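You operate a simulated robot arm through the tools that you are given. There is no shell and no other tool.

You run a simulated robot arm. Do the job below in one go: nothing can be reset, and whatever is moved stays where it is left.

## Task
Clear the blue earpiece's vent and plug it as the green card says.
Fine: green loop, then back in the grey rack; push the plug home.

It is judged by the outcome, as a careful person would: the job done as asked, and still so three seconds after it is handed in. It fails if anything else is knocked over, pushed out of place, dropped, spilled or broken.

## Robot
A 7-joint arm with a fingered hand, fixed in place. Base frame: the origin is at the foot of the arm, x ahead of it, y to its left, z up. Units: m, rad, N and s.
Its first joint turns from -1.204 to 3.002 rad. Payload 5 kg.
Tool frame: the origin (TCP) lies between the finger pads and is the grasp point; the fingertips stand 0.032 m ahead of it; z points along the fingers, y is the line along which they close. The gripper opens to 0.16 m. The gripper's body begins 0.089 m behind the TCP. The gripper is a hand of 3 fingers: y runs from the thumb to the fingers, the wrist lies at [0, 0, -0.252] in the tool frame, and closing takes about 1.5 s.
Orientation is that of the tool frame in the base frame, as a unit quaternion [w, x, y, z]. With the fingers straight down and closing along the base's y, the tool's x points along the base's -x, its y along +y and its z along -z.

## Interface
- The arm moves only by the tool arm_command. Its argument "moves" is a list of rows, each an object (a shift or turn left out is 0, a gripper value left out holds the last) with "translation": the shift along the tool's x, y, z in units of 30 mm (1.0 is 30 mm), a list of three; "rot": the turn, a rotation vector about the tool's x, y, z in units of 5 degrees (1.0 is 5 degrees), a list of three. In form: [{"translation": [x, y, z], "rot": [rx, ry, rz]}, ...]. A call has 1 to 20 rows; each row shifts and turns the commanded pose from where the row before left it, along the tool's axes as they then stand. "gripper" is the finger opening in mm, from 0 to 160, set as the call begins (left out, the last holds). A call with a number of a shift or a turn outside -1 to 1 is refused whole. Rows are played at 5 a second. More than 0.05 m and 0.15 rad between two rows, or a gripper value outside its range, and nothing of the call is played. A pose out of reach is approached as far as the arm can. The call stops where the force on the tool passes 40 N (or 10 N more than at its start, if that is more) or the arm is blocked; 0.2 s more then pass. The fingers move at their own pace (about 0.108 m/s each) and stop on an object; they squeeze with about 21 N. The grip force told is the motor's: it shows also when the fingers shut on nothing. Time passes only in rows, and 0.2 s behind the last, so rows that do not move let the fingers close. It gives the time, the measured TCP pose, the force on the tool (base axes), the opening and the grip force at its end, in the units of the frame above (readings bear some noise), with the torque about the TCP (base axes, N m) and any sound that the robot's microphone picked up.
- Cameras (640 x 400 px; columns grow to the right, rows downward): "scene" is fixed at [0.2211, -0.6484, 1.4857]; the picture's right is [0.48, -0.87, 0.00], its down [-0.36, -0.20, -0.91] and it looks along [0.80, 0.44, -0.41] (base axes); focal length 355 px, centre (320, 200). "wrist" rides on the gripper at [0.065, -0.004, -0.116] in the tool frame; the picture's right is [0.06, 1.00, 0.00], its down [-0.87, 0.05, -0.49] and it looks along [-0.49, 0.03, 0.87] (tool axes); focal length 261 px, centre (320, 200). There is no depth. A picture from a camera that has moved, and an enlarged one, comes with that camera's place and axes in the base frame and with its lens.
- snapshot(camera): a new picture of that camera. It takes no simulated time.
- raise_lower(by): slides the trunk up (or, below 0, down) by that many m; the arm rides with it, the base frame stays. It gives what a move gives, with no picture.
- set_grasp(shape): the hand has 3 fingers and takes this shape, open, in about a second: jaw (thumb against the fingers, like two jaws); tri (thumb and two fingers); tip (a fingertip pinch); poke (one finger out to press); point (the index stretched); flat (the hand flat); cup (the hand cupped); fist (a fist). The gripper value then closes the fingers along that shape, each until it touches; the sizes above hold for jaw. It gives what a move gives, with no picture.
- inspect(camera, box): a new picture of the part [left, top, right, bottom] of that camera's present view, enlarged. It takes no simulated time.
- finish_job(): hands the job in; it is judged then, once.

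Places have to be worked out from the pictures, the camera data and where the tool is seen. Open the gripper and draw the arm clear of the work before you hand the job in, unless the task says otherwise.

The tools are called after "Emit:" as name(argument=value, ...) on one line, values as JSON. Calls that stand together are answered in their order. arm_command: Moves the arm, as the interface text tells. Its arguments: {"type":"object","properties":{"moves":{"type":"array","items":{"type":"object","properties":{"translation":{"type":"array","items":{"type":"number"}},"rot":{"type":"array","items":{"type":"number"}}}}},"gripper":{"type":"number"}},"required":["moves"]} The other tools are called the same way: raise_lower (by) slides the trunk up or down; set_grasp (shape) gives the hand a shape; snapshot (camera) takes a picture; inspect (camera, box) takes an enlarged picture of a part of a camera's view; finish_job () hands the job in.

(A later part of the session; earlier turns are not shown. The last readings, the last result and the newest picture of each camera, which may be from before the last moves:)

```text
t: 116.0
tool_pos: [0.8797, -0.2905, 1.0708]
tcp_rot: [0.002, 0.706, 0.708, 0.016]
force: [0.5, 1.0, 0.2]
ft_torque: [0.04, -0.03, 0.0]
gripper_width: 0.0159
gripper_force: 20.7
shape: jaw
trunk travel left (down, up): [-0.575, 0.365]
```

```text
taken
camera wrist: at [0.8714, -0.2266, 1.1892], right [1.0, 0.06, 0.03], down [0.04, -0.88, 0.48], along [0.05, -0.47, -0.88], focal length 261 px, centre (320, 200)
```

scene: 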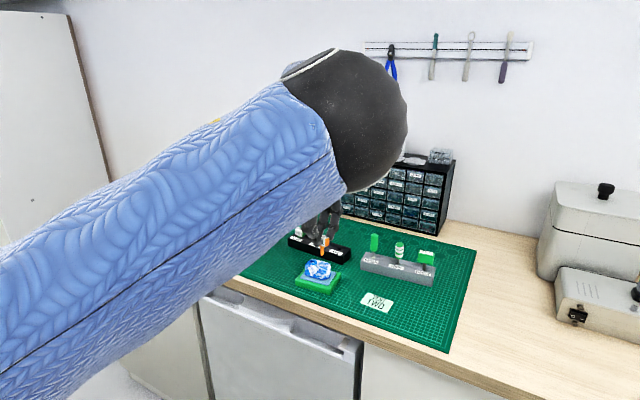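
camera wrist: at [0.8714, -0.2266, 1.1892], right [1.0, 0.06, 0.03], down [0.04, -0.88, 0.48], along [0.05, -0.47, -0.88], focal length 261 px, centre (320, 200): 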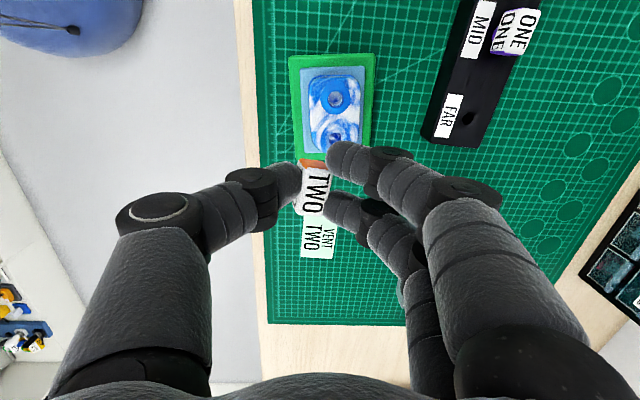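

The scene camera sees both the plug and the earpiece. I zoom in to measure the pin against the vent.

Emit:
inspect(camera="scene", box=[295, 225, 350, 285])

Emit:
inspect(camera="wrist", box=[280, 60, 390, 220])

```text
6.67 times, centred on (322, 255) of scene
camera zoom: at [0.2211, -0.6484, 1.4857], right [0.48, -0.87, 0.0], down [-0.36, -0.2, -0.91], along [0.8, 0.44, -0.41], focal length 2367 px, centre (303, -167)
```

zoom: 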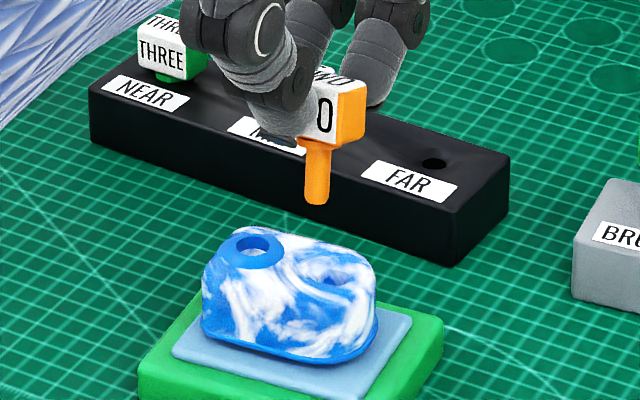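

```text
2.50 times, centred on (335, 140) of wrist
camera zoom: at [0.8714, -0.2266, 1.1892], right [1.0, 0.06, 0.03], down [0.04, -0.88, 0.48], along [0.05, -0.47, -0.88], focal length 652 px, centre (282, 350)
```

zoom: 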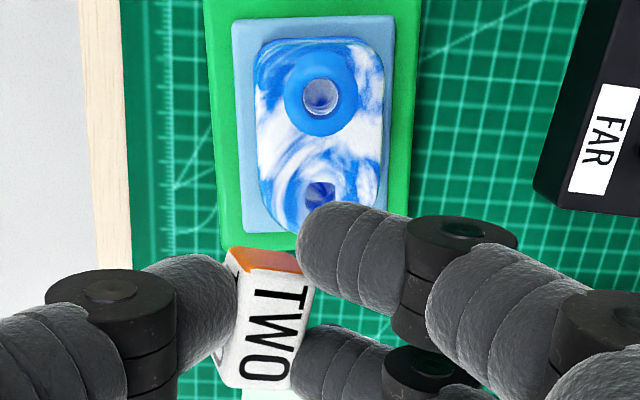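

The pin is close to vertical. I zoom more closely on the pin and the vent for exact figures.

Emit:
inspect(camera="scene", box=[305, 240, 341, 270])

Emit:
inspect(camera="wrist", box=[310, 110, 360, 170])

```text
13.33 times, centred on (323, 255) of scene
camera zoom: at [0.2211, -0.6484, 1.4857], right [0.48, -0.87, 0.0], down [-0.36, -0.2, -0.91], along [0.8, 0.44, -0.41], focal length 4734 px, centre (280, -533)
```

zoom: 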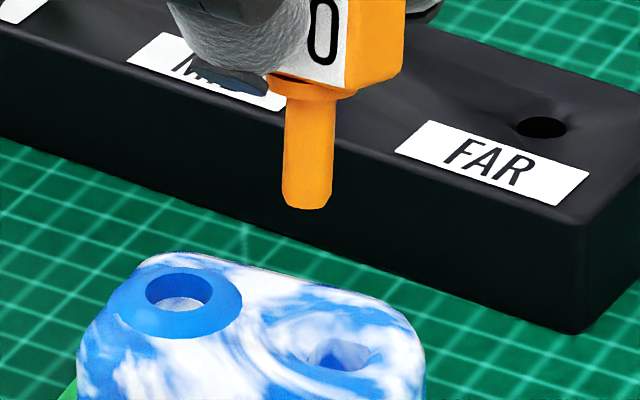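

```text
6.67 times, centred on (335, 140) of wrist
camera zoom: at [0.8714, -0.2266, 1.1892], right [1.0, 0.06, 0.03], down [0.04, -0.88, 0.48], along [0.05, -0.47, -0.88], focal length 1738 px, centre (220, 600)
```

zoom: 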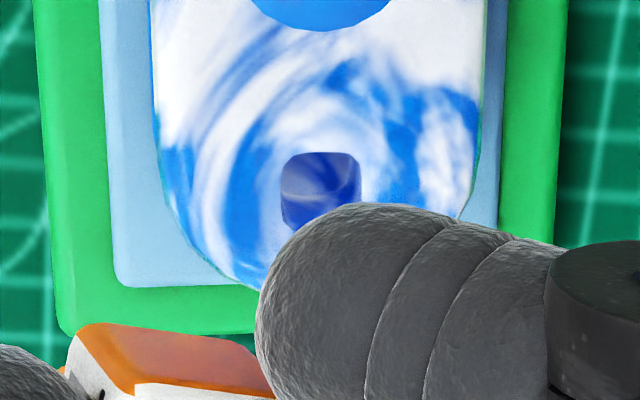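

The pin leans about 3° (tip toward the robot) and its tip is roughly 20 mm short and 5 mm right of the vent, 45 mm above it. I straighten it, shift, and come down 25 mm, then re-measure.

Emit:
arm_command(moves=[{"rot": [-0.54, -0.18, 0]}, {"translation": [0.167, 0.476, 0]}, {"translation": [0, 0, 0.433]}, {"translation": [0, 0, 0.433]}, {"translation": [0, 0, 0]}])

Emit:
inspect(camera="scene", box=[305, 245, 341, 275])

Emit:
snapshot(camera="wrist")

```text
t: 117.2
tool_pos: [0.8961, -0.2843, 1.0451]
tcp_rot: [0.024, 0.706, 0.707, 0.026]
force: [0.8, 0.5, 0.8]
ft_torque: [0.02, -0.03, 0.02]
gripper_width: 0.0154
gripper_force: 20.7
shape: jaw
trunk travel left (down, up): [-0.575, 0.365]
```

```text
13.33 times, centred on (323, 260) of scene
camera zoom: at [0.2211, -0.6484, 1.4857], right [0.48, -0.87, 0.0], down [-0.36, -0.2, -0.91], along [0.8, 0.44, -0.41], focal length 4734 px, centre (280, -600)
```

zoom: 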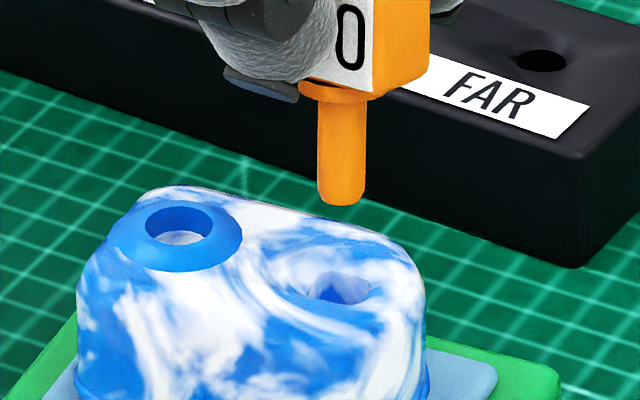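

```text
taken
camera wrist: at [0.8831, -0.2204, 1.1619], right [1.0, 0.06, 0.07], down [0.02, -0.87, 0.49], along [0.09, -0.49, -0.87], focal length 261 px, centre (320, 200)
```

wrist: 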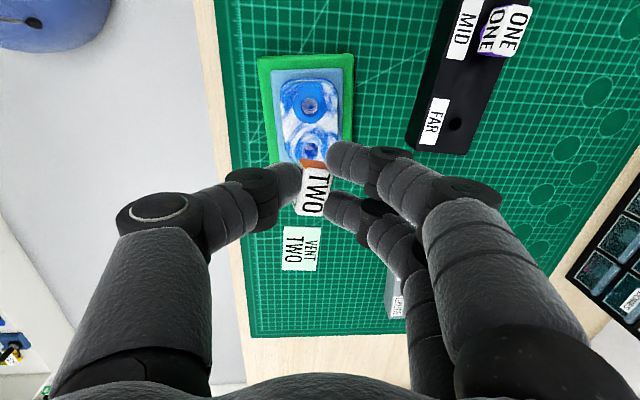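

The pin is upright and in the scene view almost over the vent. I zoom in with the wrist camera to settle the x alignment of block and vent.

Emit:
inspect(camera="wrist", box=[275, 130, 355, 220])

Emit:
inspect(camera="wrist", box=[280, 70, 340, 170])

```text
4.44 times, centred on (315, 175) of wrist
camera zoom: at [0.8831, -0.2204, 1.1619], right [1.0, 0.06, 0.07], down [0.02, -0.87, 0.49], along [0.09, -0.49, -0.87], focal length 1158 px, centre (342, 311)
```

zoom: 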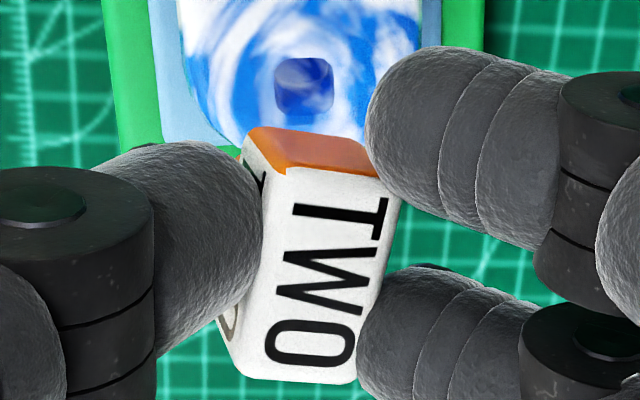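

```text
4.00 times, centred on (310, 120) of wrist
camera zoom: at [0.8831, -0.2204, 1.1619], right [1.0, 0.06, 0.07], down [0.02, -0.87, 0.49], along [0.09, -0.49, -0.87], focal length 1043 px, centre (360, 520)
```

zoom: 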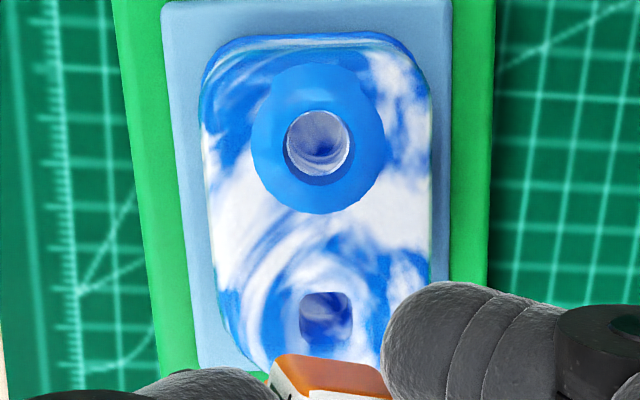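

Block and vent agree in x (0.8945), and in y within half a millimetre; the tip is about 19 mm above. I lower 15 mm straight and look again.

Emit:
arm_command(moves=[{"translation": [0, -0.018, 0.249]}, {"translation": [0, -0.018, 0.249]}, {"translation": [0, 0, 0]}])

Emit:
inspect(camera="scene", box=[308, 250, 338, 280])

Emit:
inspect(camera="wrist", box=[275, 120, 355, 220])

```text
t: 118.0
tool_pos: [0.8965, -0.2863, 1.0302]
tcp_rot: [0.024, 0.706, 0.707, 0.026]
force: [-0.2, -0.4, -0.8]
ft_torque: [0.0, 0.04, 0.0]
gripper_width: 0.0158
gripper_force: 21.4
shape: jaw
trunk travel left (down, up): [-0.575, 0.365]
```

```text
13.33 times, centred on (323, 265) of scene
camera zoom: at [0.2211, -0.6484, 1.4857], right [0.48, -0.87, 0.0], down [-0.36, -0.2, -0.91], along [0.8, 0.44, -0.41], focal length 4734 px, centre (280, -667)
```

zoom: 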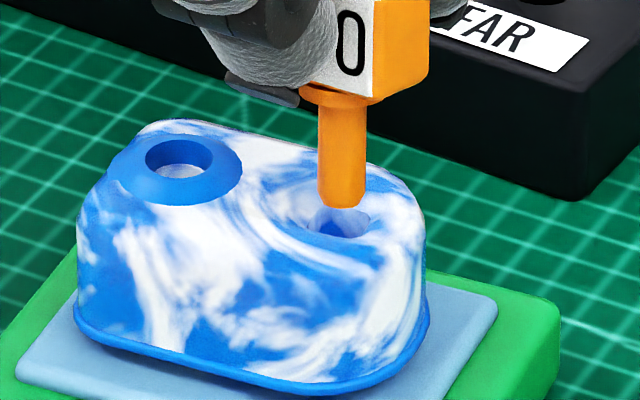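

```text
4.00 times, centred on (315, 170) of wrist
camera zoom: at [0.8835, -0.2204, 1.1461], right [1.0, 0.06, 0.07], down [0.02, -0.87, 0.49], along [0.09, -0.49, -0.87], focal length 1043 px, centre (340, 320)
```

zoom: 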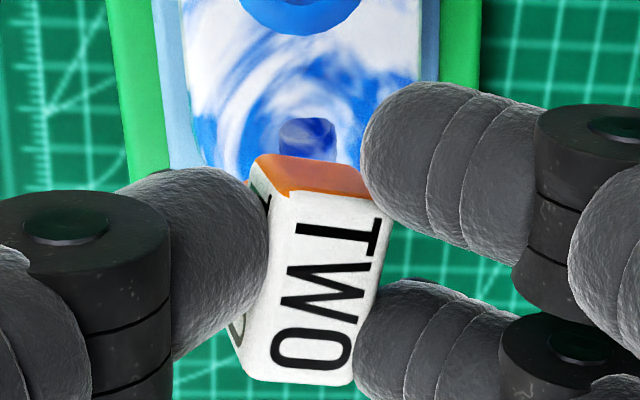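

The pin's tip is right over the hole, about 4 mm above. I lower 7 mm in small steps so that it enters.

Emit:
arm_command(moves=[{"translation": [0, -0.004, 0.058]}, {"translation": [0, -0.004, 0.058]}, {"translation": [0, -0.004, 0.058]}, {"translation": [0, -0.004, 0.058]}, {"translation": [0, 0, 0]}])

Emit:
inspect(camera="scene", box=[308, 250, 338, 280])

```text
t: 119.2
tool_pos: [0.8976, -0.2843, 1.0236]
tcp_rot: [0.024, 0.707, 0.706, 0.026]
force: [-0.9, 0.0, -0.1]
ft_torque: [0.0, -0.01, 0.01]
gripper_width: 0.0154
gripper_force: 20.6
shape: jaw
trunk travel left (down, up): [-0.575, 0.365]
```

```text
13.33 times, centred on (323, 265) of scene
camera zoom: at [0.2211, -0.6484, 1.4857], right [0.48, -0.87, 0.0], down [-0.36, -0.2, -0.91], along [0.8, 0.44, -0.41], focal length 4734 px, centre (280, -667)
```

zoom: 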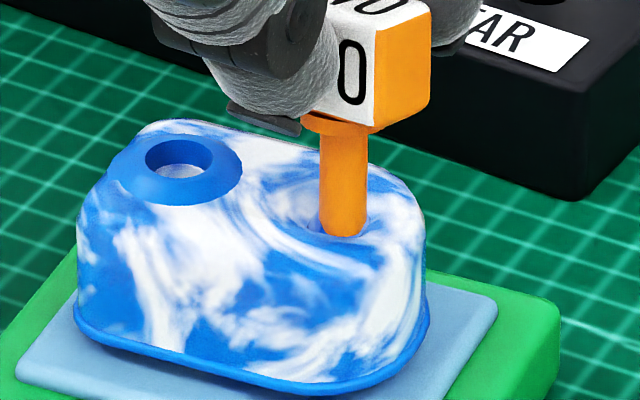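

The pin has entered the hole without force, perhaps 0.7 mm to the right. I shift 0.5 mm left and lower 6 mm more.

Emit:
arm_command(moves=[{"translation": [0.017, -0.004, 0.05]}, {"translation": [0, -0.004, 0.05]}, {"translation": [0, -0.004, 0.05]}, {"translation": [0, -0.004, 0.05]}, {"translation": [0, 0, 0]}])

Emit:
inspect(camera="scene", box=[308, 245, 338, 275])

Emit:
snapshot(camera="wrist")

```text
t: 120.3
tool_pos: [0.8979, -0.2843, 1.0171]
tcp_rot: [0.025, 0.707, 0.707, 0.026]
force: [2.0, 0.3, 12.0]
ft_torque: [-0.07, 0.08, 0.01]
gripper_width: 0.0153
gripper_force: 20.7
shape: jaw
trunk travel left (down, up): [-0.575, 0.365]
```

```text
13.33 times, centred on (323, 260) of scene
camera zoom: at [0.2211, -0.6484, 1.4857], right [0.48, -0.87, 0.0], down [-0.36, -0.2, -0.91], along [0.8, 0.44, -0.41], focal length 4734 px, centre (280, -600)
```

zoom: 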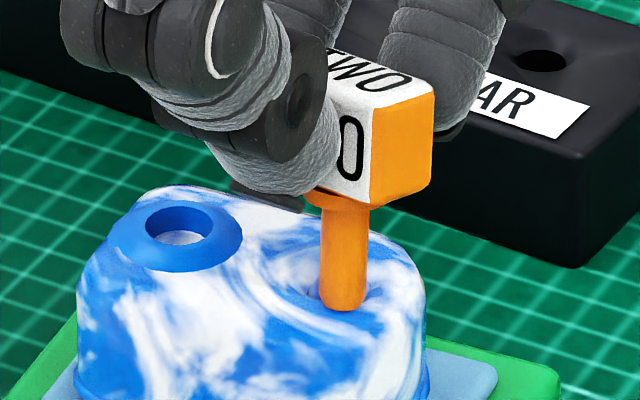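

```text
taken
camera wrist: at [0.8838, -0.2197, 1.1343], right [1.0, 0.06, 0.07], down [0.02, -0.87, 0.49], along [0.09, -0.49, -0.87], focal length 261 px, centre (320, 200)
```

wrist: 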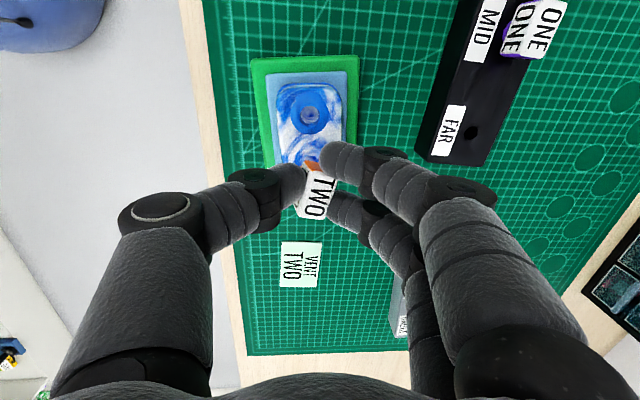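

12 N: the tip is resting on the near rim. The pin evidently leans toward the scene camera (I judge about 14° in −x and 7° in −y from the block's edges), which that view hides. I lift 20 mm and re-examine.

Emit:
arm_command(moves=[{"translation": [0, 0.016, -0.222]}, {"translation": [0, 0.016, -0.222]}, {"translation": [0, 0.016, -0.222]}, {"translation": [0, 0, 0]}])

Emit:
inspect(camera="scene", box=[305, 240, 341, 270])

Emit:
inspect(camera="wrist", box=[275, 130, 355, 220])

```text
t: 121.3
tool_pos: [0.8973, -0.2848, 1.0376]
tcp_rot: [0.024, 0.707, 0.706, 0.026]
force: [0.2, 0.3, -0.1]
ft_torque: [-0.01, 0.01, -0.02]
gripper_width: 0.015
gripper_force: 21.0
shape: jaw
trunk travel left (down, up): [-0.575, 0.365]
```

```text
13.33 times, centred on (323, 255) of scene
camera zoom: at [0.2211, -0.6484, 1.4857], right [0.48, -0.87, 0.0], down [-0.36, -0.2, -0.91], along [0.8, 0.44, -0.41], focal length 4734 px, centre (280, -533)
```

zoom: 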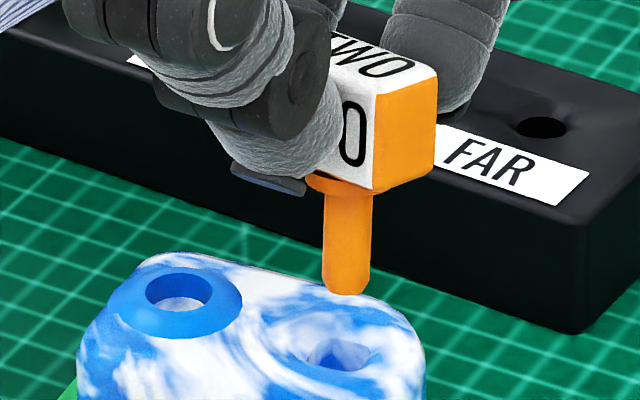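

```text
4.44 times, centred on (315, 175) of wrist
camera zoom: at [0.8846, -0.2199, 1.153], right [1.0, 0.06, 0.07], down [0.02, -0.87, 0.49], along [0.09, -0.49, -0.87], focal length 1158 px, centre (342, 311)
```

zoom: 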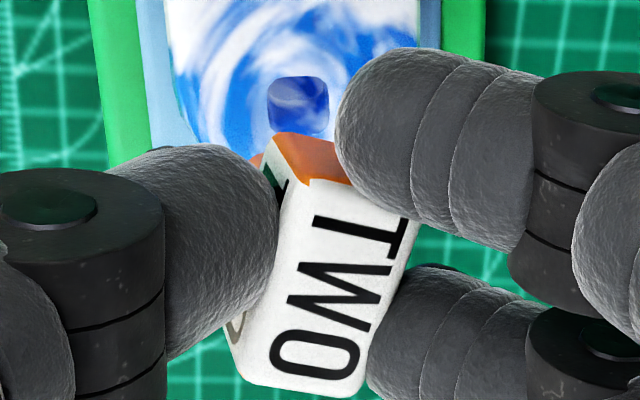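

The block's edges in both views give the pin direction as about (−0.22, −0.09, −0.97). I turn the hand by the matching 13–14° so the pin stands upright and shift to keep its tip over the vent.

Emit:
arm_command(moves=[{"rot": [-0.85, 0.355, 0.022]}, {"rot": [-0.85, 0.355, 0.022]}, {"rot": [-0.85, 0.355, 0.022]}, {"translation": [-0.01, -0.24, -0.06]}, {"translation": [0, 0, 0]}])

Emit:
inspect(camera="scene", box=[305, 245, 341, 275])

Emit:
inspect(camera="wrist", box=[275, 130, 355, 220])

Emit:
snapshot(camera="scene")

```text
t: 122.5
tool_pos: [0.8903, -0.2864, 1.0361]
tcp_rot: [0.07, 0.7, 0.698, 0.138]
force: [0.2, 0.7, -0.6]
ft_torque: [0.03, -0.04, -0.01]
gripper_width: 0.0149
gripper_force: 21.3
shape: jaw
trunk travel left (down, up): [-0.575, 0.365]
```

```text
13.33 times, centred on (323, 260) of scene
camera zoom: at [0.2211, -0.6484, 1.4857], right [0.48, -0.87, 0.0], down [-0.36, -0.2, -0.91], along [0.8, 0.44, -0.41], focal length 4734 px, centre (280, -600)
```

zoom: 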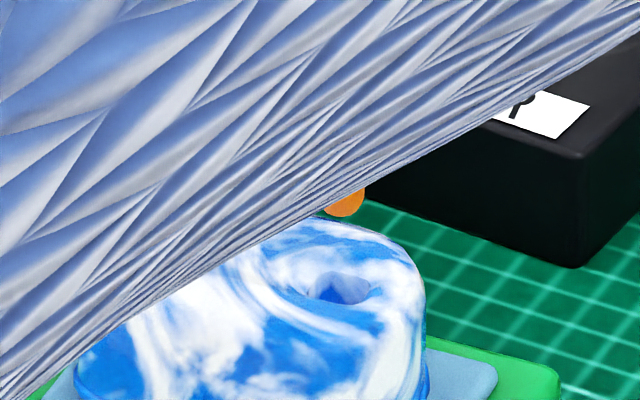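

```text
4.44 times, centred on (315, 175) of wrist
camera zoom: at [0.8512, -0.2321, 1.1525], right [0.95, 0.05, 0.29], down [-0.08, -0.91, 0.4], along [0.29, -0.41, -0.87], focal length 1158 px, centre (342, 311)
```

zoom: 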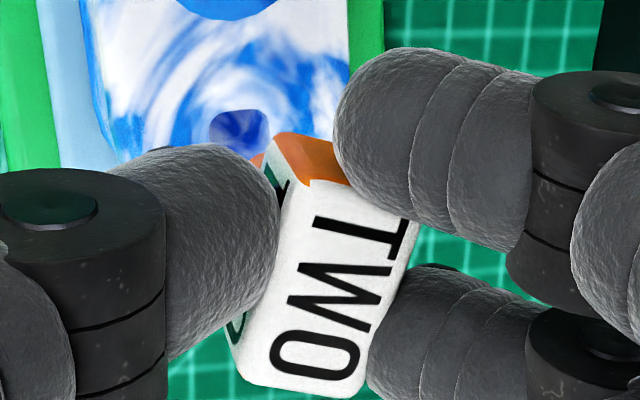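

```text
taken
```

scene: 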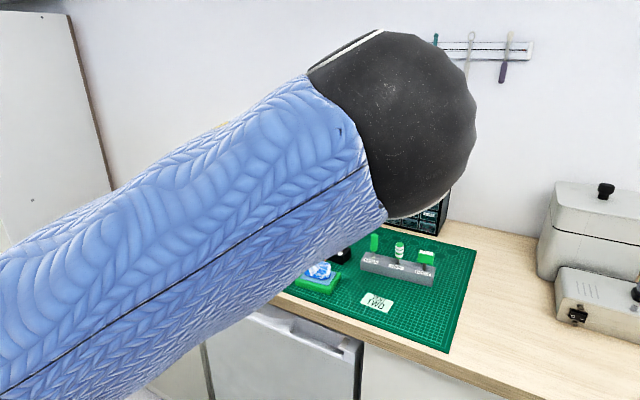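

The elbow now hides the scene view. I raise the trunk 10 cm and bring the hand back down by as much to clear it.

Emit:
raise_lower(by=0.1)

Emit:
arm_command(moves=[{"translation": [-0.08, -0.242, 0.795]}, {"translation": [-0.08, -0.242, 0.795]}, {"translation": [-0.08, -0.242, 0.795]}, {"translation": [-0.072, -0.22, 0.72]}, {"translation": [0, 0, 0]}])

Emit:
snapshot(camera="scene")

Emit:
inspect(camera="scene", box=[305, 240, 341, 270])

Emit:
inspect(camera="wrist", box=[275, 130, 355, 220])

```text
t: 123.9
tool_pos: [0.8893, -0.2864, 1.1353]
tcp_rot: [0.07, 0.699, 0.698, 0.137]
force: [-0.6, 0.0, -0.6]
ft_torque: [-0.02, -0.02, 0.01]
gripper_width: 0.0148
gripper_force: 21.1
shape: jaw
trunk travel left (down, up): [-0.675, 0.265]
```

```text
t: 125.1
tool_pos: [0.8887, -0.287, 1.0365]
tcp_rot: [0.07, 0.7, 0.697, 0.137]
force: [-0.6, 0.1, 0.9]
ft_torque: [0.01, -0.02, 0.01]
gripper_width: 0.015
gripper_force: 20.7
shape: jaw
trunk travel left (down, up): [-0.675, 0.265]
```

```text
taken
```

scene: 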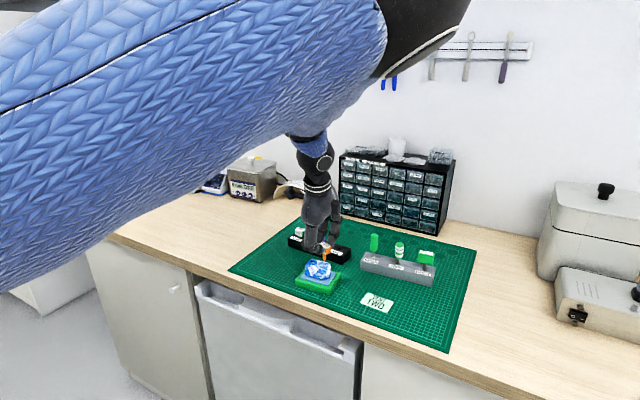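

```text
13.33 times, centred on (323, 255) of scene
camera zoom: at [0.2211, -0.6484, 1.4857], right [0.48, -0.87, 0.0], down [-0.36, -0.2, -0.91], along [0.8, 0.44, -0.41], focal length 4734 px, centre (280, -533)
```

zoom: 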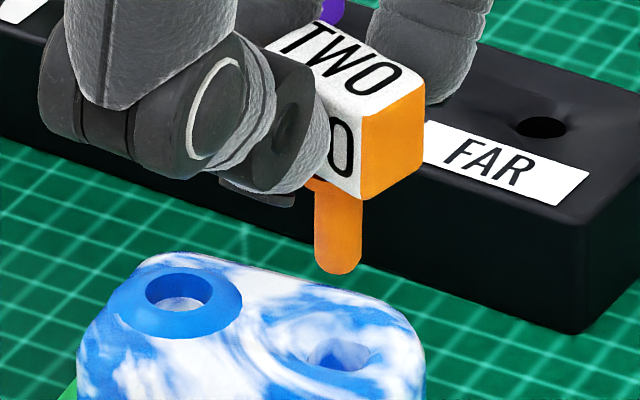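

```text
4.44 times, centred on (315, 175) of wrist
camera zoom: at [0.8506, -0.2317, 1.1546], right [0.95, 0.05, 0.29], down [-0.08, -0.91, 0.4], along [0.29, -0.41, -0.87], focal length 1158 px, centre (342, 311)
```

zoom: 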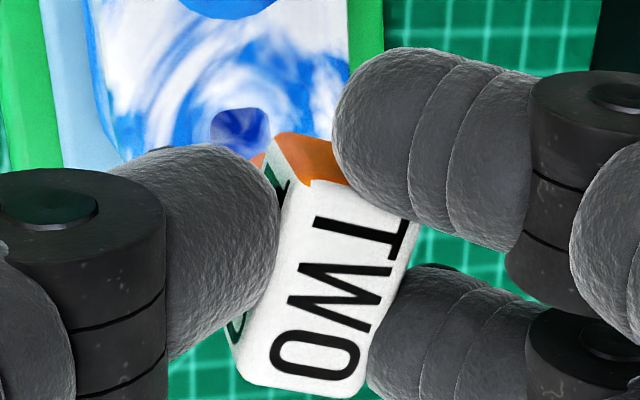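

Now the block stands upright (its vertical edge has the right length) and the tip projects onto the vent within half a millimetre, 19 mm above it. I lower 16 mm and check.

Emit:
arm_command(moves=[{"translation": [-0.0255, -0.078, 0.2545]}, {"translation": [-0.0255, -0.078, 0.2545]}, {"translation": [0, 0, 0]}])

Emit:
inspect(camera="scene", box=[308, 248, 338, 278])

Emit:
inspect(camera="wrist", box=[275, 130, 355, 220])

```text
t: 125.9
tool_pos: [0.8895, -0.2863, 1.0232]
tcp_rot: [0.07, 0.699, 0.698, 0.136]
force: [-0.9, 0.6, -0.3]
ft_torque: [0.0, 0.0, -0.01]
gripper_width: 0.0145
gripper_force: 21.5
shape: jaw
trunk travel left (down, up): [-0.675, 0.265]
```

```text
13.33 times, centred on (323, 263) of scene
camera zoom: at [0.2211, -0.6484, 1.4857], right [0.48, -0.87, 0.0], down [-0.36, -0.2, -0.91], along [0.8, 0.44, -0.41], focal length 4734 px, centre (280, -640)
```

zoom: 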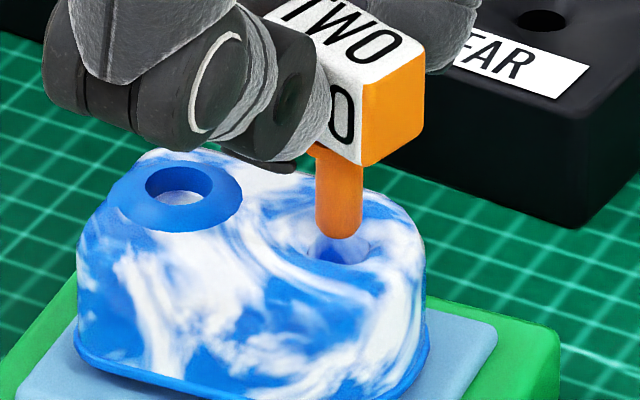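

```text
4.44 times, centred on (315, 175) of wrist
camera zoom: at [0.8508, -0.232, 1.1383], right [0.95, 0.05, 0.29], down [-0.08, -0.91, 0.4], along [0.29, -0.41, -0.87], focal length 1158 px, centre (342, 311)
```

zoom: 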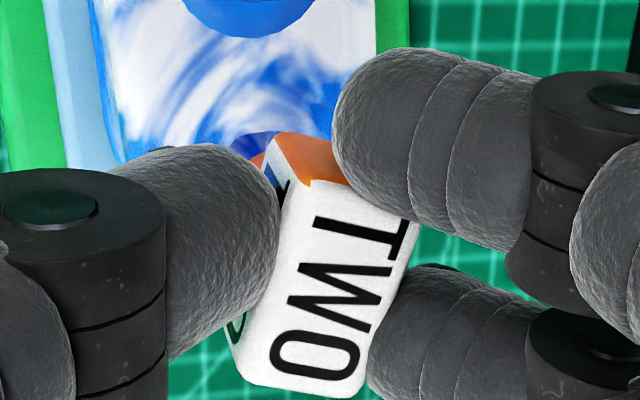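

The pin looks centred over the hole, about 4 mm above it. I lower 6 mm in 1.5 mm steps and read the force.

Emit:
arm_command(moves=[{"translation": [-0.005, -0.0145, 0.0477]}, {"translation": [-0.005, -0.0145, 0.0477]}, {"translation": [-0.005, -0.0145, 0.0477]}, {"translation": [-0.005, -0.0145, 0.0477]}, {"translation": [0, 0, 0]}])

Emit:
inspect(camera="scene", box=[308, 248, 338, 278])

```text
t: 127.1
tool_pos: [0.8906, -0.2875, 1.0162]
tcp_rot: [0.07, 0.7, 0.698, 0.137]
force: [-0.1, -0.3, 0.1]
ft_torque: [0.02, 0.03, 0.02]
gripper_width: 0.0147
gripper_force: 21.0
shape: jaw
trunk travel left (down, up): [-0.675, 0.265]
```

```text
13.33 times, centred on (323, 263) of scene
camera zoom: at [0.2211, -0.6484, 1.4857], right [0.48, -0.87, 0.0], down [-0.36, -0.2, -0.91], along [0.8, 0.44, -0.41], focal length 4734 px, centre (280, -640)
```

zoom: 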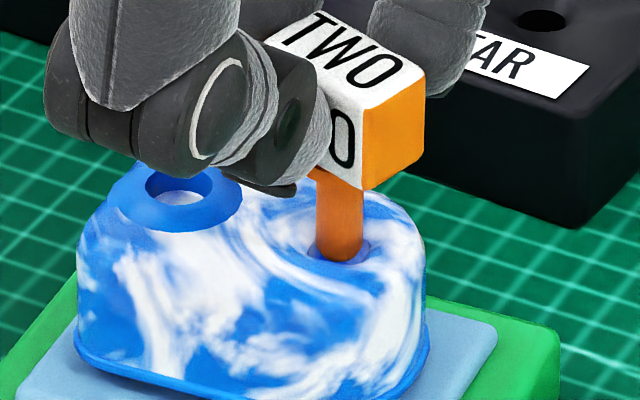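

Still no force and the pin is inside the rim's outline. I lower 4 mm more.

Emit:
arm_command(moves=[{"translation": [-0.004, -0.0115, 0.038]}, {"translation": [-0.004, -0.0115, 0.038]}, {"translation": [-0.004, -0.0115, 0.038]}, {"translation": [0, 0, 0]}])

Emit:
inspect(camera="scene", box=[308, 248, 338, 278])

```text
t: 128.1
tool_pos: [0.889, -0.2866, 1.0142]
tcp_rot: [0.07, 0.699, 0.698, 0.137]
force: [0.8, 0.0, -0.5]
ft_torque: [0.0, 0.03, 0.02]
gripper_width: 0.0149
gripper_force: 21.3
shape: jaw
trunk travel left (down, up): [-0.675, 0.265]
```

```text
13.33 times, centred on (323, 263) of scene
camera zoom: at [0.2211, -0.6484, 1.4857], right [0.48, -0.87, 0.0], down [-0.36, -0.2, -0.91], along [0.8, 0.44, -0.41], focal length 4734 px, centre (280, -640)
```

zoom: 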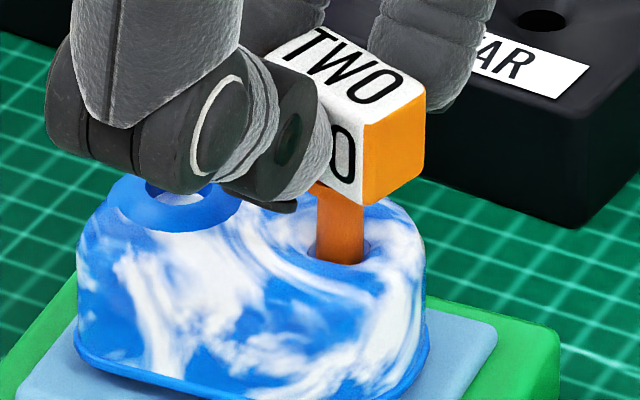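

The pin's end is now hidden by the rim: it is in the bore. I lower 7 mm more; the thumb's tip should stay just above the earpiece's top.

Emit:
arm_command(moves=[{"translation": [-0.0055, -0.017, 0.0557]}, {"translation": [-0.0055, -0.017, 0.0557]}, {"translation": [-0.0055, -0.017, 0.0557]}, {"translation": [-0.0055, -0.017, 0.0557]}, {"translation": [0, 0, 0]}])

Emit:
inspect(camera="scene", box=[305, 245, 341, 275])

Emit:
snapshot(camera="wrist")

```text
t: 129.3
tool_pos: [0.8901, -0.2866, 1.007]
tcp_rot: [0.07, 0.7, 0.698, 0.137]
force: [0.8, 0.3, 0.1]
ft_torque: [0.04, 0.02, 0.05]
gripper_width: 0.0148
gripper_force: 20.7
shape: jaw
trunk travel left (down, up): [-0.675, 0.265]
```

```text
13.33 times, centred on (323, 260) of scene
camera zoom: at [0.2211, -0.6484, 1.4857], right [0.48, -0.87, 0.0], down [-0.36, -0.2, -0.91], along [0.8, 0.44, -0.41], focal length 4734 px, centre (280, -600)
```

zoom: 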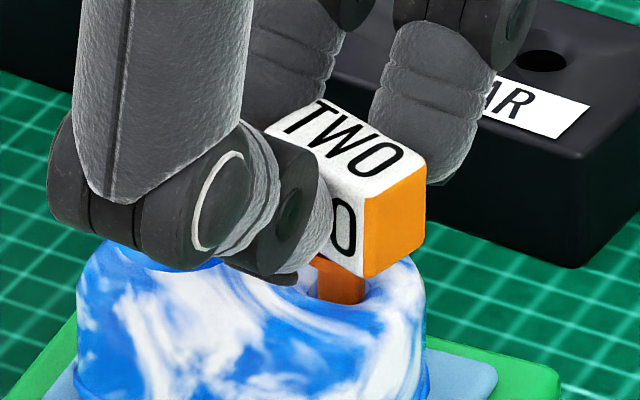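

```text
taken
camera wrist: at [0.8515, -0.2321, 1.1219], right [0.95, 0.05, 0.29], down [-0.08, -0.91, 0.4], along [0.29, -0.41, -0.87], focal length 261 px, centre (320, 200)
```

wrist: 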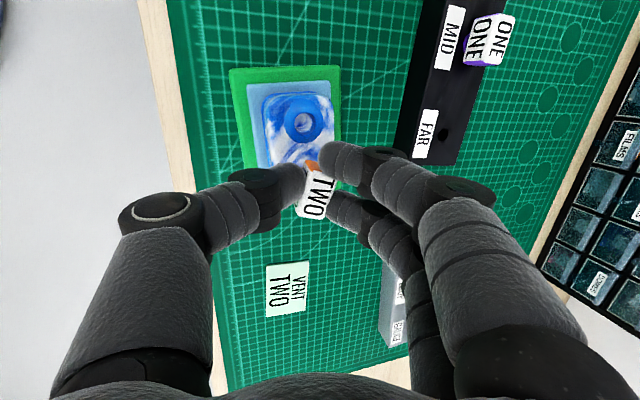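

The pin is most of the way in, with roughly 6–8 mm left and still no resistance. I lower another 4 mm carefully, watching for the thumb touching.

Emit:
arm_command(moves=[{"translation": [-0.004, -0.0115, 0.038]}, {"translation": [-0.004, -0.0115, 0.038]}, {"translation": [-0.004, -0.0115, 0.038]}, {"translation": [0, 0, 0]}])

Emit:
inspect(camera="scene", box=[305, 245, 341, 275])

```text
t: 130.3
tool_pos: [0.8889, -0.2862, 1.0027]
tcp_rot: [0.07, 0.699, 0.698, 0.137]
force: [-0.9, 0.0, 0.0]
ft_torque: [0.04, 0.01, 0.0]
gripper_width: 0.0147
gripper_force: 21.4
shape: jaw
trunk travel left (down, up): [-0.675, 0.265]
```

```text
13.33 times, centred on (323, 260) of scene
camera zoom: at [0.2211, -0.6484, 1.4857], right [0.48, -0.87, 0.0], down [-0.36, -0.2, -0.91], along [0.8, 0.44, -0.41], focal length 4734 px, centre (280, -600)
```

zoom: 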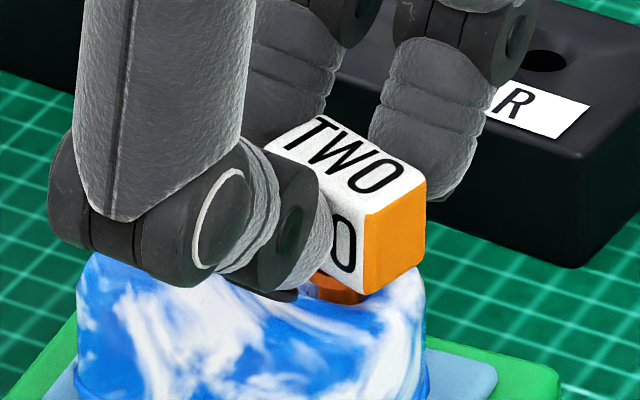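

Nearly home, no force yet. Another 3 mm.

Emit:
arm_command(moves=[{"translation": [-0.0032, -0.0097, 0.0318]}, {"translation": [-0.0032, -0.0097, 0.0318]}, {"translation": [-0.0032, -0.0097, 0.0318]}, {"translation": [0, 0, 0]}])

Emit:
inspect(camera="scene", box=[305, 245, 341, 275])

```text
t: 131.3
tool_pos: [0.89, -0.2858, 1.0001]
tcp_rot: [0.069, 0.699, 0.698, 0.138]
force: [0.0, 0.5, 2.2]
ft_torque: [-0.04, 0.0, -0.01]
gripper_width: 0.0144
gripper_force: 21.3
shape: jaw
trunk travel left (down, up): [-0.675, 0.265]
```

```text
13.33 times, centred on (323, 260) of scene
camera zoom: at [0.2211, -0.6484, 1.4857], right [0.48, -0.87, 0.0], down [-0.36, -0.2, -0.91], along [0.8, 0.44, -0.41], focal length 4734 px, centre (280, -600)
```

zoom: 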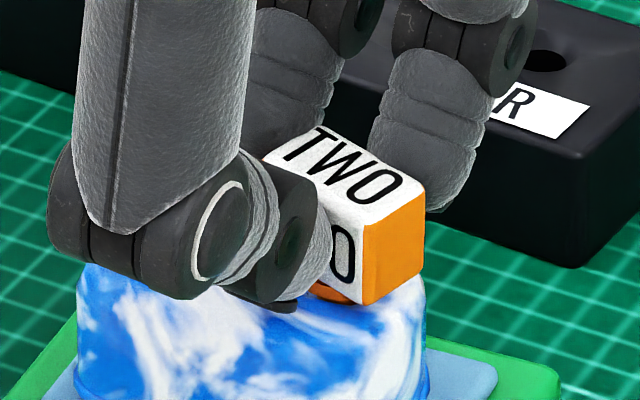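

First light contact (2 N). I press another 2 mm to see whether it seats.

Emit:
arm_command(moves=[{"translation": [-0.0032, -0.0097, 0.0318]}, {"translation": [-0.0032, -0.0097, 0.0318]}, {"translation": [0, 0, 0]}])

Emit:
inspect(camera="scene", box=[305, 245, 341, 275])

Emit:
inspect(camera="wrist", box=[255, 80, 375, 230])

```text
t: 132.1
tool_pos: [0.8898, -0.2858, 0.9984]
tcp_rot: [0.07, 0.699, 0.698, 0.137]
force: [-0.9, -1.4, 11.2]
ft_torque: [-0.05, -0.01, 0.01]
gripper_width: 0.0147
gripper_force: 20.8
shape: jaw
trunk travel left (down, up): [-0.675, 0.265]
```

```text
13.33 times, centred on (323, 260) of scene
camera zoom: at [0.2211, -0.6484, 1.4857], right [0.48, -0.87, 0.0], down [-0.36, -0.2, -0.91], along [0.8, 0.44, -0.41], focal length 4734 px, centre (280, -600)
```

zoom: 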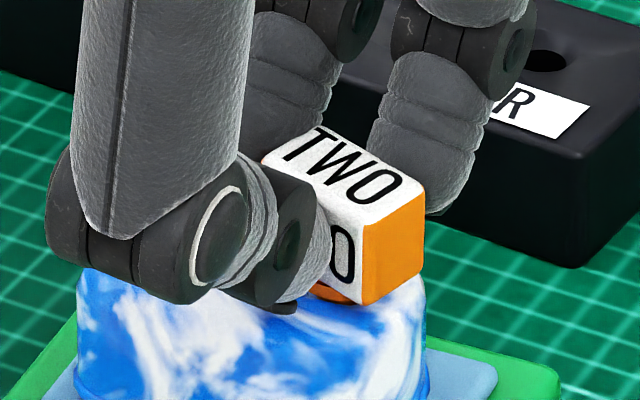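

```text
2.67 times, centred on (315, 155) of wrist
camera zoom: at [0.851, -0.2317, 1.1147], right [0.95, 0.05, 0.3], down [-0.08, -0.91, 0.4], along [0.29, -0.41, -0.87], focal length 695 px, centre (333, 320)
```

zoom: 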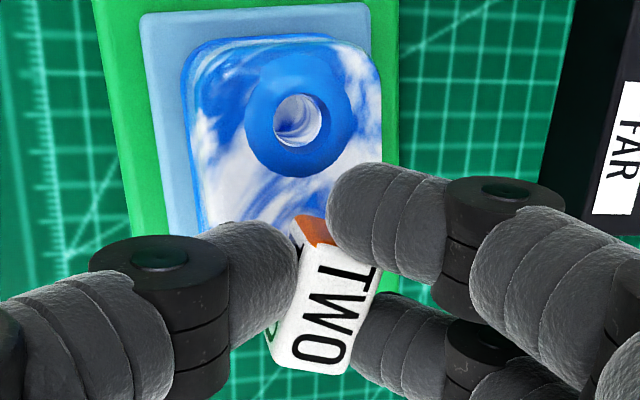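

11 N now acts straight along the plug (no torque from the thumb), so the plug's flange or pin is bearing. I open the fingers slightly to release it.

Emit:
arm_command(moves=[{"translation": [0, 0, 0]}, {"translation": [0, 0, 0]}], gripper=20)

Emit:
inspect(camera="scene", box=[305, 245, 341, 275])

Emit:
inspect(camera="wrist", box=[255, 80, 375, 230])

```text
t: 132.7
tool_pos: [0.8901, -0.2854, 0.997]
tcp_rot: [0.07, 0.7, 0.698, 0.137]
force: [-1.8, 0.5, 4.9]
ft_torque: [-0.04, 0.11, 0.01]
gripper_width: 0.0202
gripper_force: 0.0
shape: jaw
trunk travel left (down, up): [-0.675, 0.265]
```

```text
13.33 times, centred on (323, 260) of scene
camera zoom: at [0.2211, -0.6484, 1.4857], right [0.48, -0.87, 0.0], down [-0.36, -0.2, -0.91], along [0.8, 0.44, -0.41], focal length 4734 px, centre (280, -600)
```

zoom: 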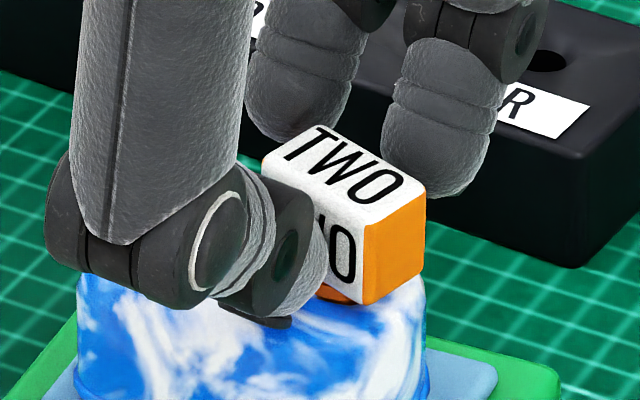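

```text
2.67 times, centred on (315, 155) of wrist
camera zoom: at [0.851, -0.2315, 1.1135], right [0.95, 0.05, 0.29], down [-0.08, -0.91, 0.4], along [0.29, -0.41, -0.87], focal length 695 px, centre (333, 320)
```

zoom: 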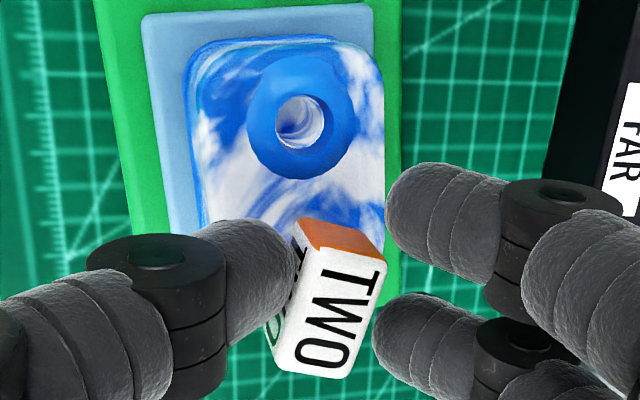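

The plug stays put. The thumb brushes the earpiece (5 N), so I rise straight up 12 mm first, then open wider and rise further.

Emit:
arm_command(moves=[{"translation": [0.0095, 0.029, -0.0954]}, {"translation": [0.0095, 0.029, -0.0954]}, {"translation": [0.0095, 0.029, -0.0954]}, {"translation": [0.0095, 0.029, -0.0954]}, {"translation": [0, 0, 0]}])

Emit:
inspect(camera="scene", box=[305, 245, 341, 275])

Emit:
arm_command(moves=[{"translation": [0.0095, 0.029, -0.0954]}, {"translation": [0.032, 0.097, -0.318]}, {"translation": [0.064, 0.194, -0.636]}, {"translation": [0.064, 0.194, -0.636]}, {"translation": [0.064, 0.194, -0.636]}, {"translation": [0, 0, 0]}], gripper=50)

Emit:
inspect(camera="scene", box=[300, 240, 345, 280])

Emit:
snapshot(camera="wrist")

```text
t: 133.9
tool_pos: [0.8898, -0.2857, 1.0096]
tcp_rot: [0.07, 0.7, 0.697, 0.137]
force: [-1.2, -0.1, -1.2]
ft_torque: [0.04, 0.03, -0.01]
gripper_width: 0.02
gripper_force: 0.1
shape: jaw
trunk travel left (down, up): [-0.675, 0.265]
```

```text
13.33 times, centred on (323, 260) of scene
camera zoom: at [0.2211, -0.6484, 1.4857], right [0.48, -0.87, 0.0], down [-0.36, -0.2, -0.91], along [0.8, 0.44, -0.41], focal length 4734 px, centre (280, -600)
```

zoom: 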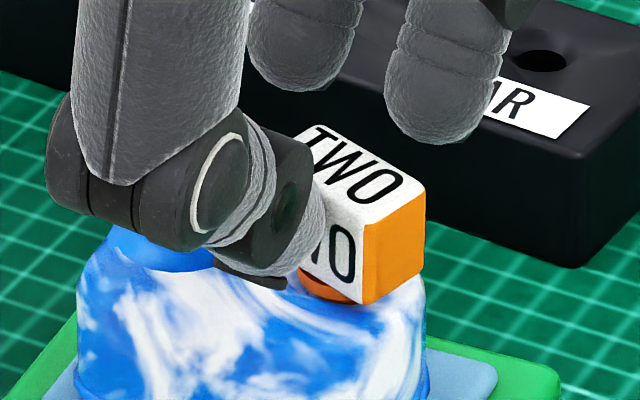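

```text
t: 135.3
tool_pos: [0.8915, -0.2868, 1.082]
tcp_rot: [0.069, 0.699, 0.698, 0.136]
force: [0.2, -0.8, 0.1]
ft_torque: [0.02, 0.0, -0.01]
gripper_width: 0.0495
gripper_force: 0.1
shape: jaw
trunk travel left (down, up): [-0.675, 0.265]
```

```text
10.00 times, centred on (322, 260) of scene
camera zoom: at [0.2211, -0.6484, 1.4857], right [0.48, -0.87, 0.0], down [-0.36, -0.2, -0.91], along [0.8, 0.44, -0.41], focal length 3550 px, centre (295, -400)
```

zoom: 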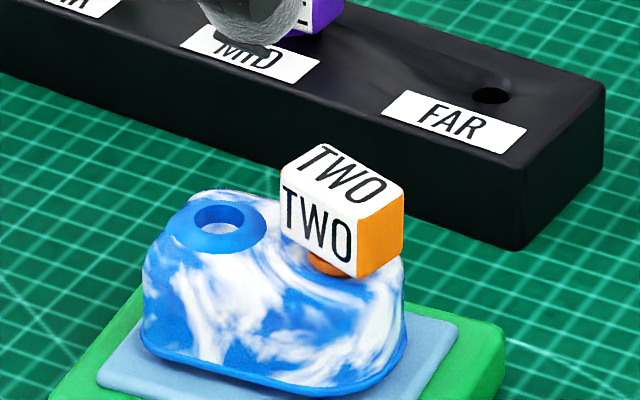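

```text
taken
camera wrist: at [0.8522, -0.2319, 1.1981], right [0.95, 0.05, 0.29], down [-0.08, -0.91, 0.4], along [0.29, -0.41, -0.87], focal length 261 px, centre (320, 200)
```

wrist: 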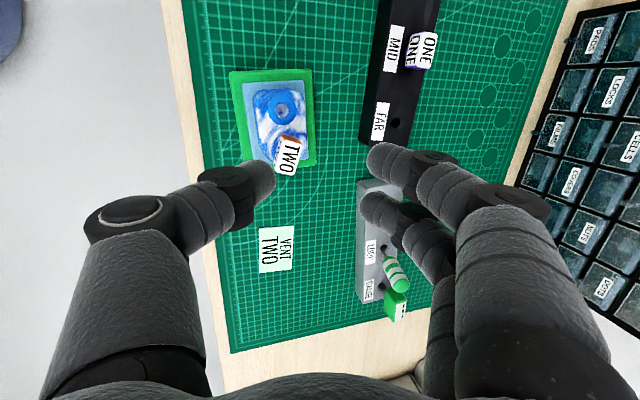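

Plug TWO stands in the vent. Next I must push it home; first I zoom in to see how far it still stands proud.

Emit:
inspect(camera="scene", box=[310, 250, 340, 275])

Emit:
inspect(camera="wrist", box=[235, 70, 325, 190])

```text
16.00 times, centred on (325, 262) of scene
camera zoom: at [0.2211, -0.6484, 1.4857], right [0.48, -0.87, 0.0], down [-0.36, -0.2, -0.91], along [0.8, 0.44, -0.41], focal length 5680 px, centre (240, -800)
```

zoom: 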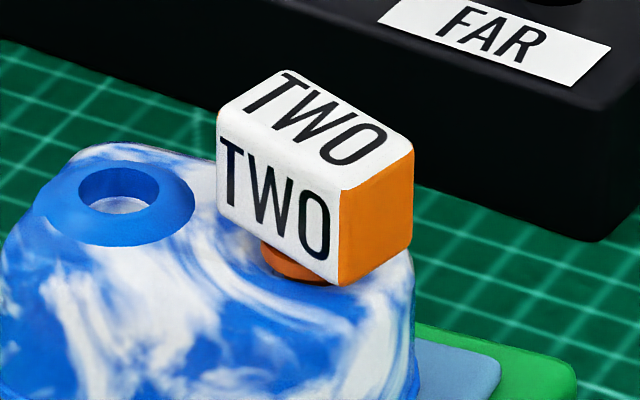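

```text
3.33 times, centred on (280, 130) of wrist
camera zoom: at [0.8522, -0.2319, 1.1981], right [0.95, 0.05, 0.29], down [-0.08, -0.91, 0.4], along [0.29, -0.41, -0.87], focal length 869 px, centre (453, 433)
```

zoom: 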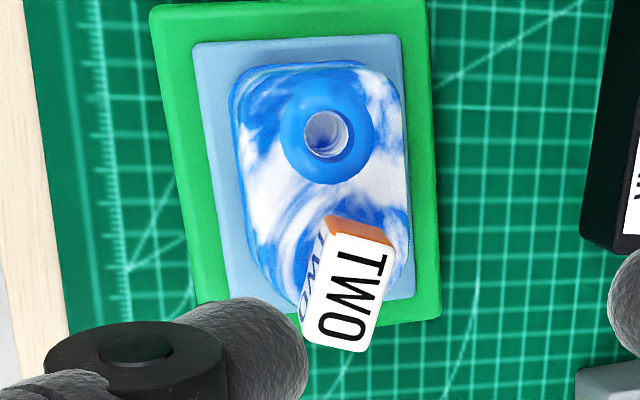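

The flange appears to be at the rim; to make sure it is home I will press on top with one finger. I rise clear first and then take the "poke" shape to see where its fingertip is.

Emit:
arm_command(moves=[{"translation": [0.08, 0.242, -0.795]}, {"translation": [0.08, 0.242, -0.795]}, {"translation": [0.08, 0.242, -0.795]}, {"translation": [0.08, 0.242, -0.795]}])

Emit:
set_grasp(shape="poke")

Emit:
snapshot(camera="wrist")

Emit:
snapshot(camera="scene")

```text
t: 136.3
tool_pos: [0.8897, -0.286, 1.1837]
tcp_rot: [0.071, 0.699, 0.698, 0.137]
force: [-0.2, 0.4, 0.2]
ft_torque: [0.0, -0.01, 0.0]
gripper_width: 0.0495
gripper_force: 0.0
shape: jaw
trunk travel left (down, up): [-0.675, 0.265]
```

```text
t: 137.2
tool_pos: [0.8908, -0.286, 1.1834]
tcp_rot: [0.07, 0.7, 0.698, 0.137]
force: [-0.3, -0.3, -0.9]
ft_torque: [-0.03, -0.01, -0.01]
gripper_width: 0.0
gripper_force: 0.1
shape: poke
trunk travel left (down, up): [-0.675, 0.265]
```

```text
taken
camera wrist: at [0.8516, -0.2317, 1.2987], right [0.95, 0.05, 0.29], down [-0.08, -0.91, 0.4], along [0.29, -0.41, -0.87], focal length 261 px, centre (320, 200)
```

wrist: 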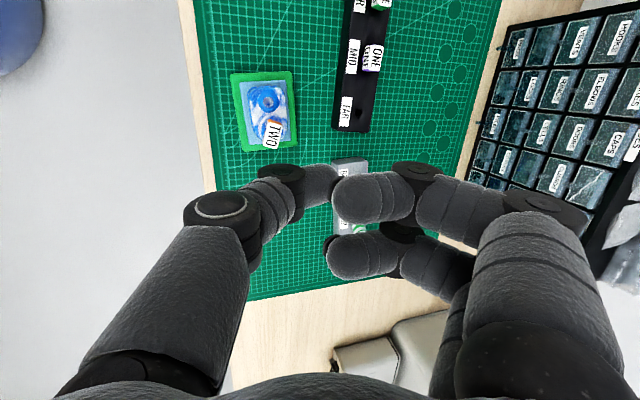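

```text
taken
```

scene: 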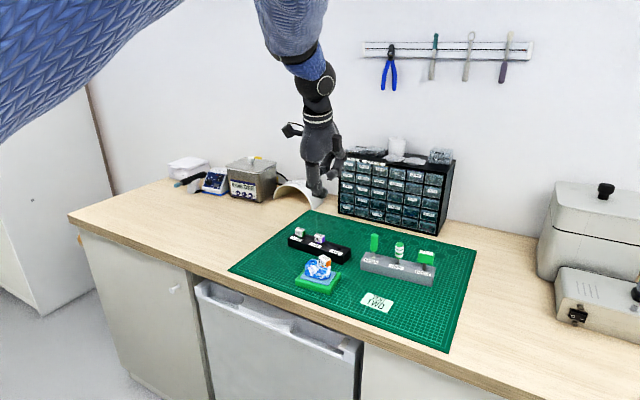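

I zoom in on the hand to see which fingertip stands out for pressing.

Emit:
inspect(camera="scene", box=[285, 120, 355, 205])

Emit:
inspect(camera="wrist", box=[230, 100, 430, 290])

```text
4.71 times, centred on (320, 162) of scene
camera zoom: at [0.2211, -0.6484, 1.4857], right [0.48, -0.87, 0.0], down [-0.36, -0.2, -0.91], along [0.8, 0.44, -0.41], focal length 1671 px, centre (320, 376)
```

zoom: 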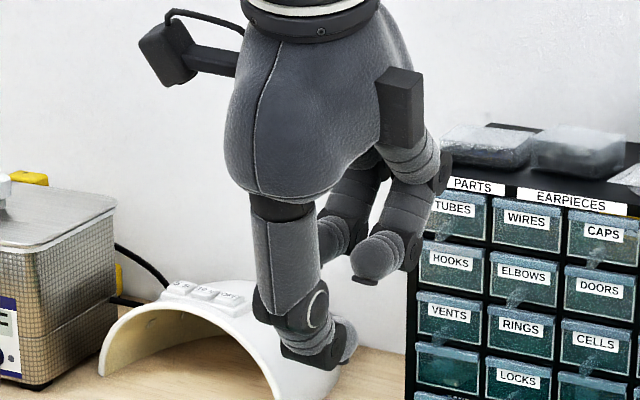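

```text
2.11 times, centred on (330, 195) of wrist
camera zoom: at [0.8516, -0.2317, 1.2987], right [0.95, 0.05, 0.29], down [-0.08, -0.91, 0.4], along [0.29, -0.41, -0.87], focal length 549 px, centre (299, 210)
```

zoom: 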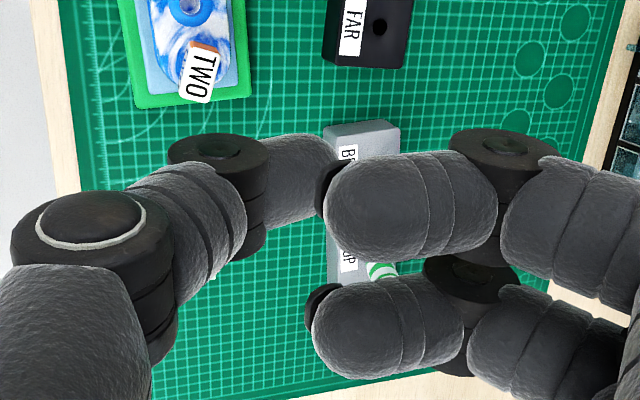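

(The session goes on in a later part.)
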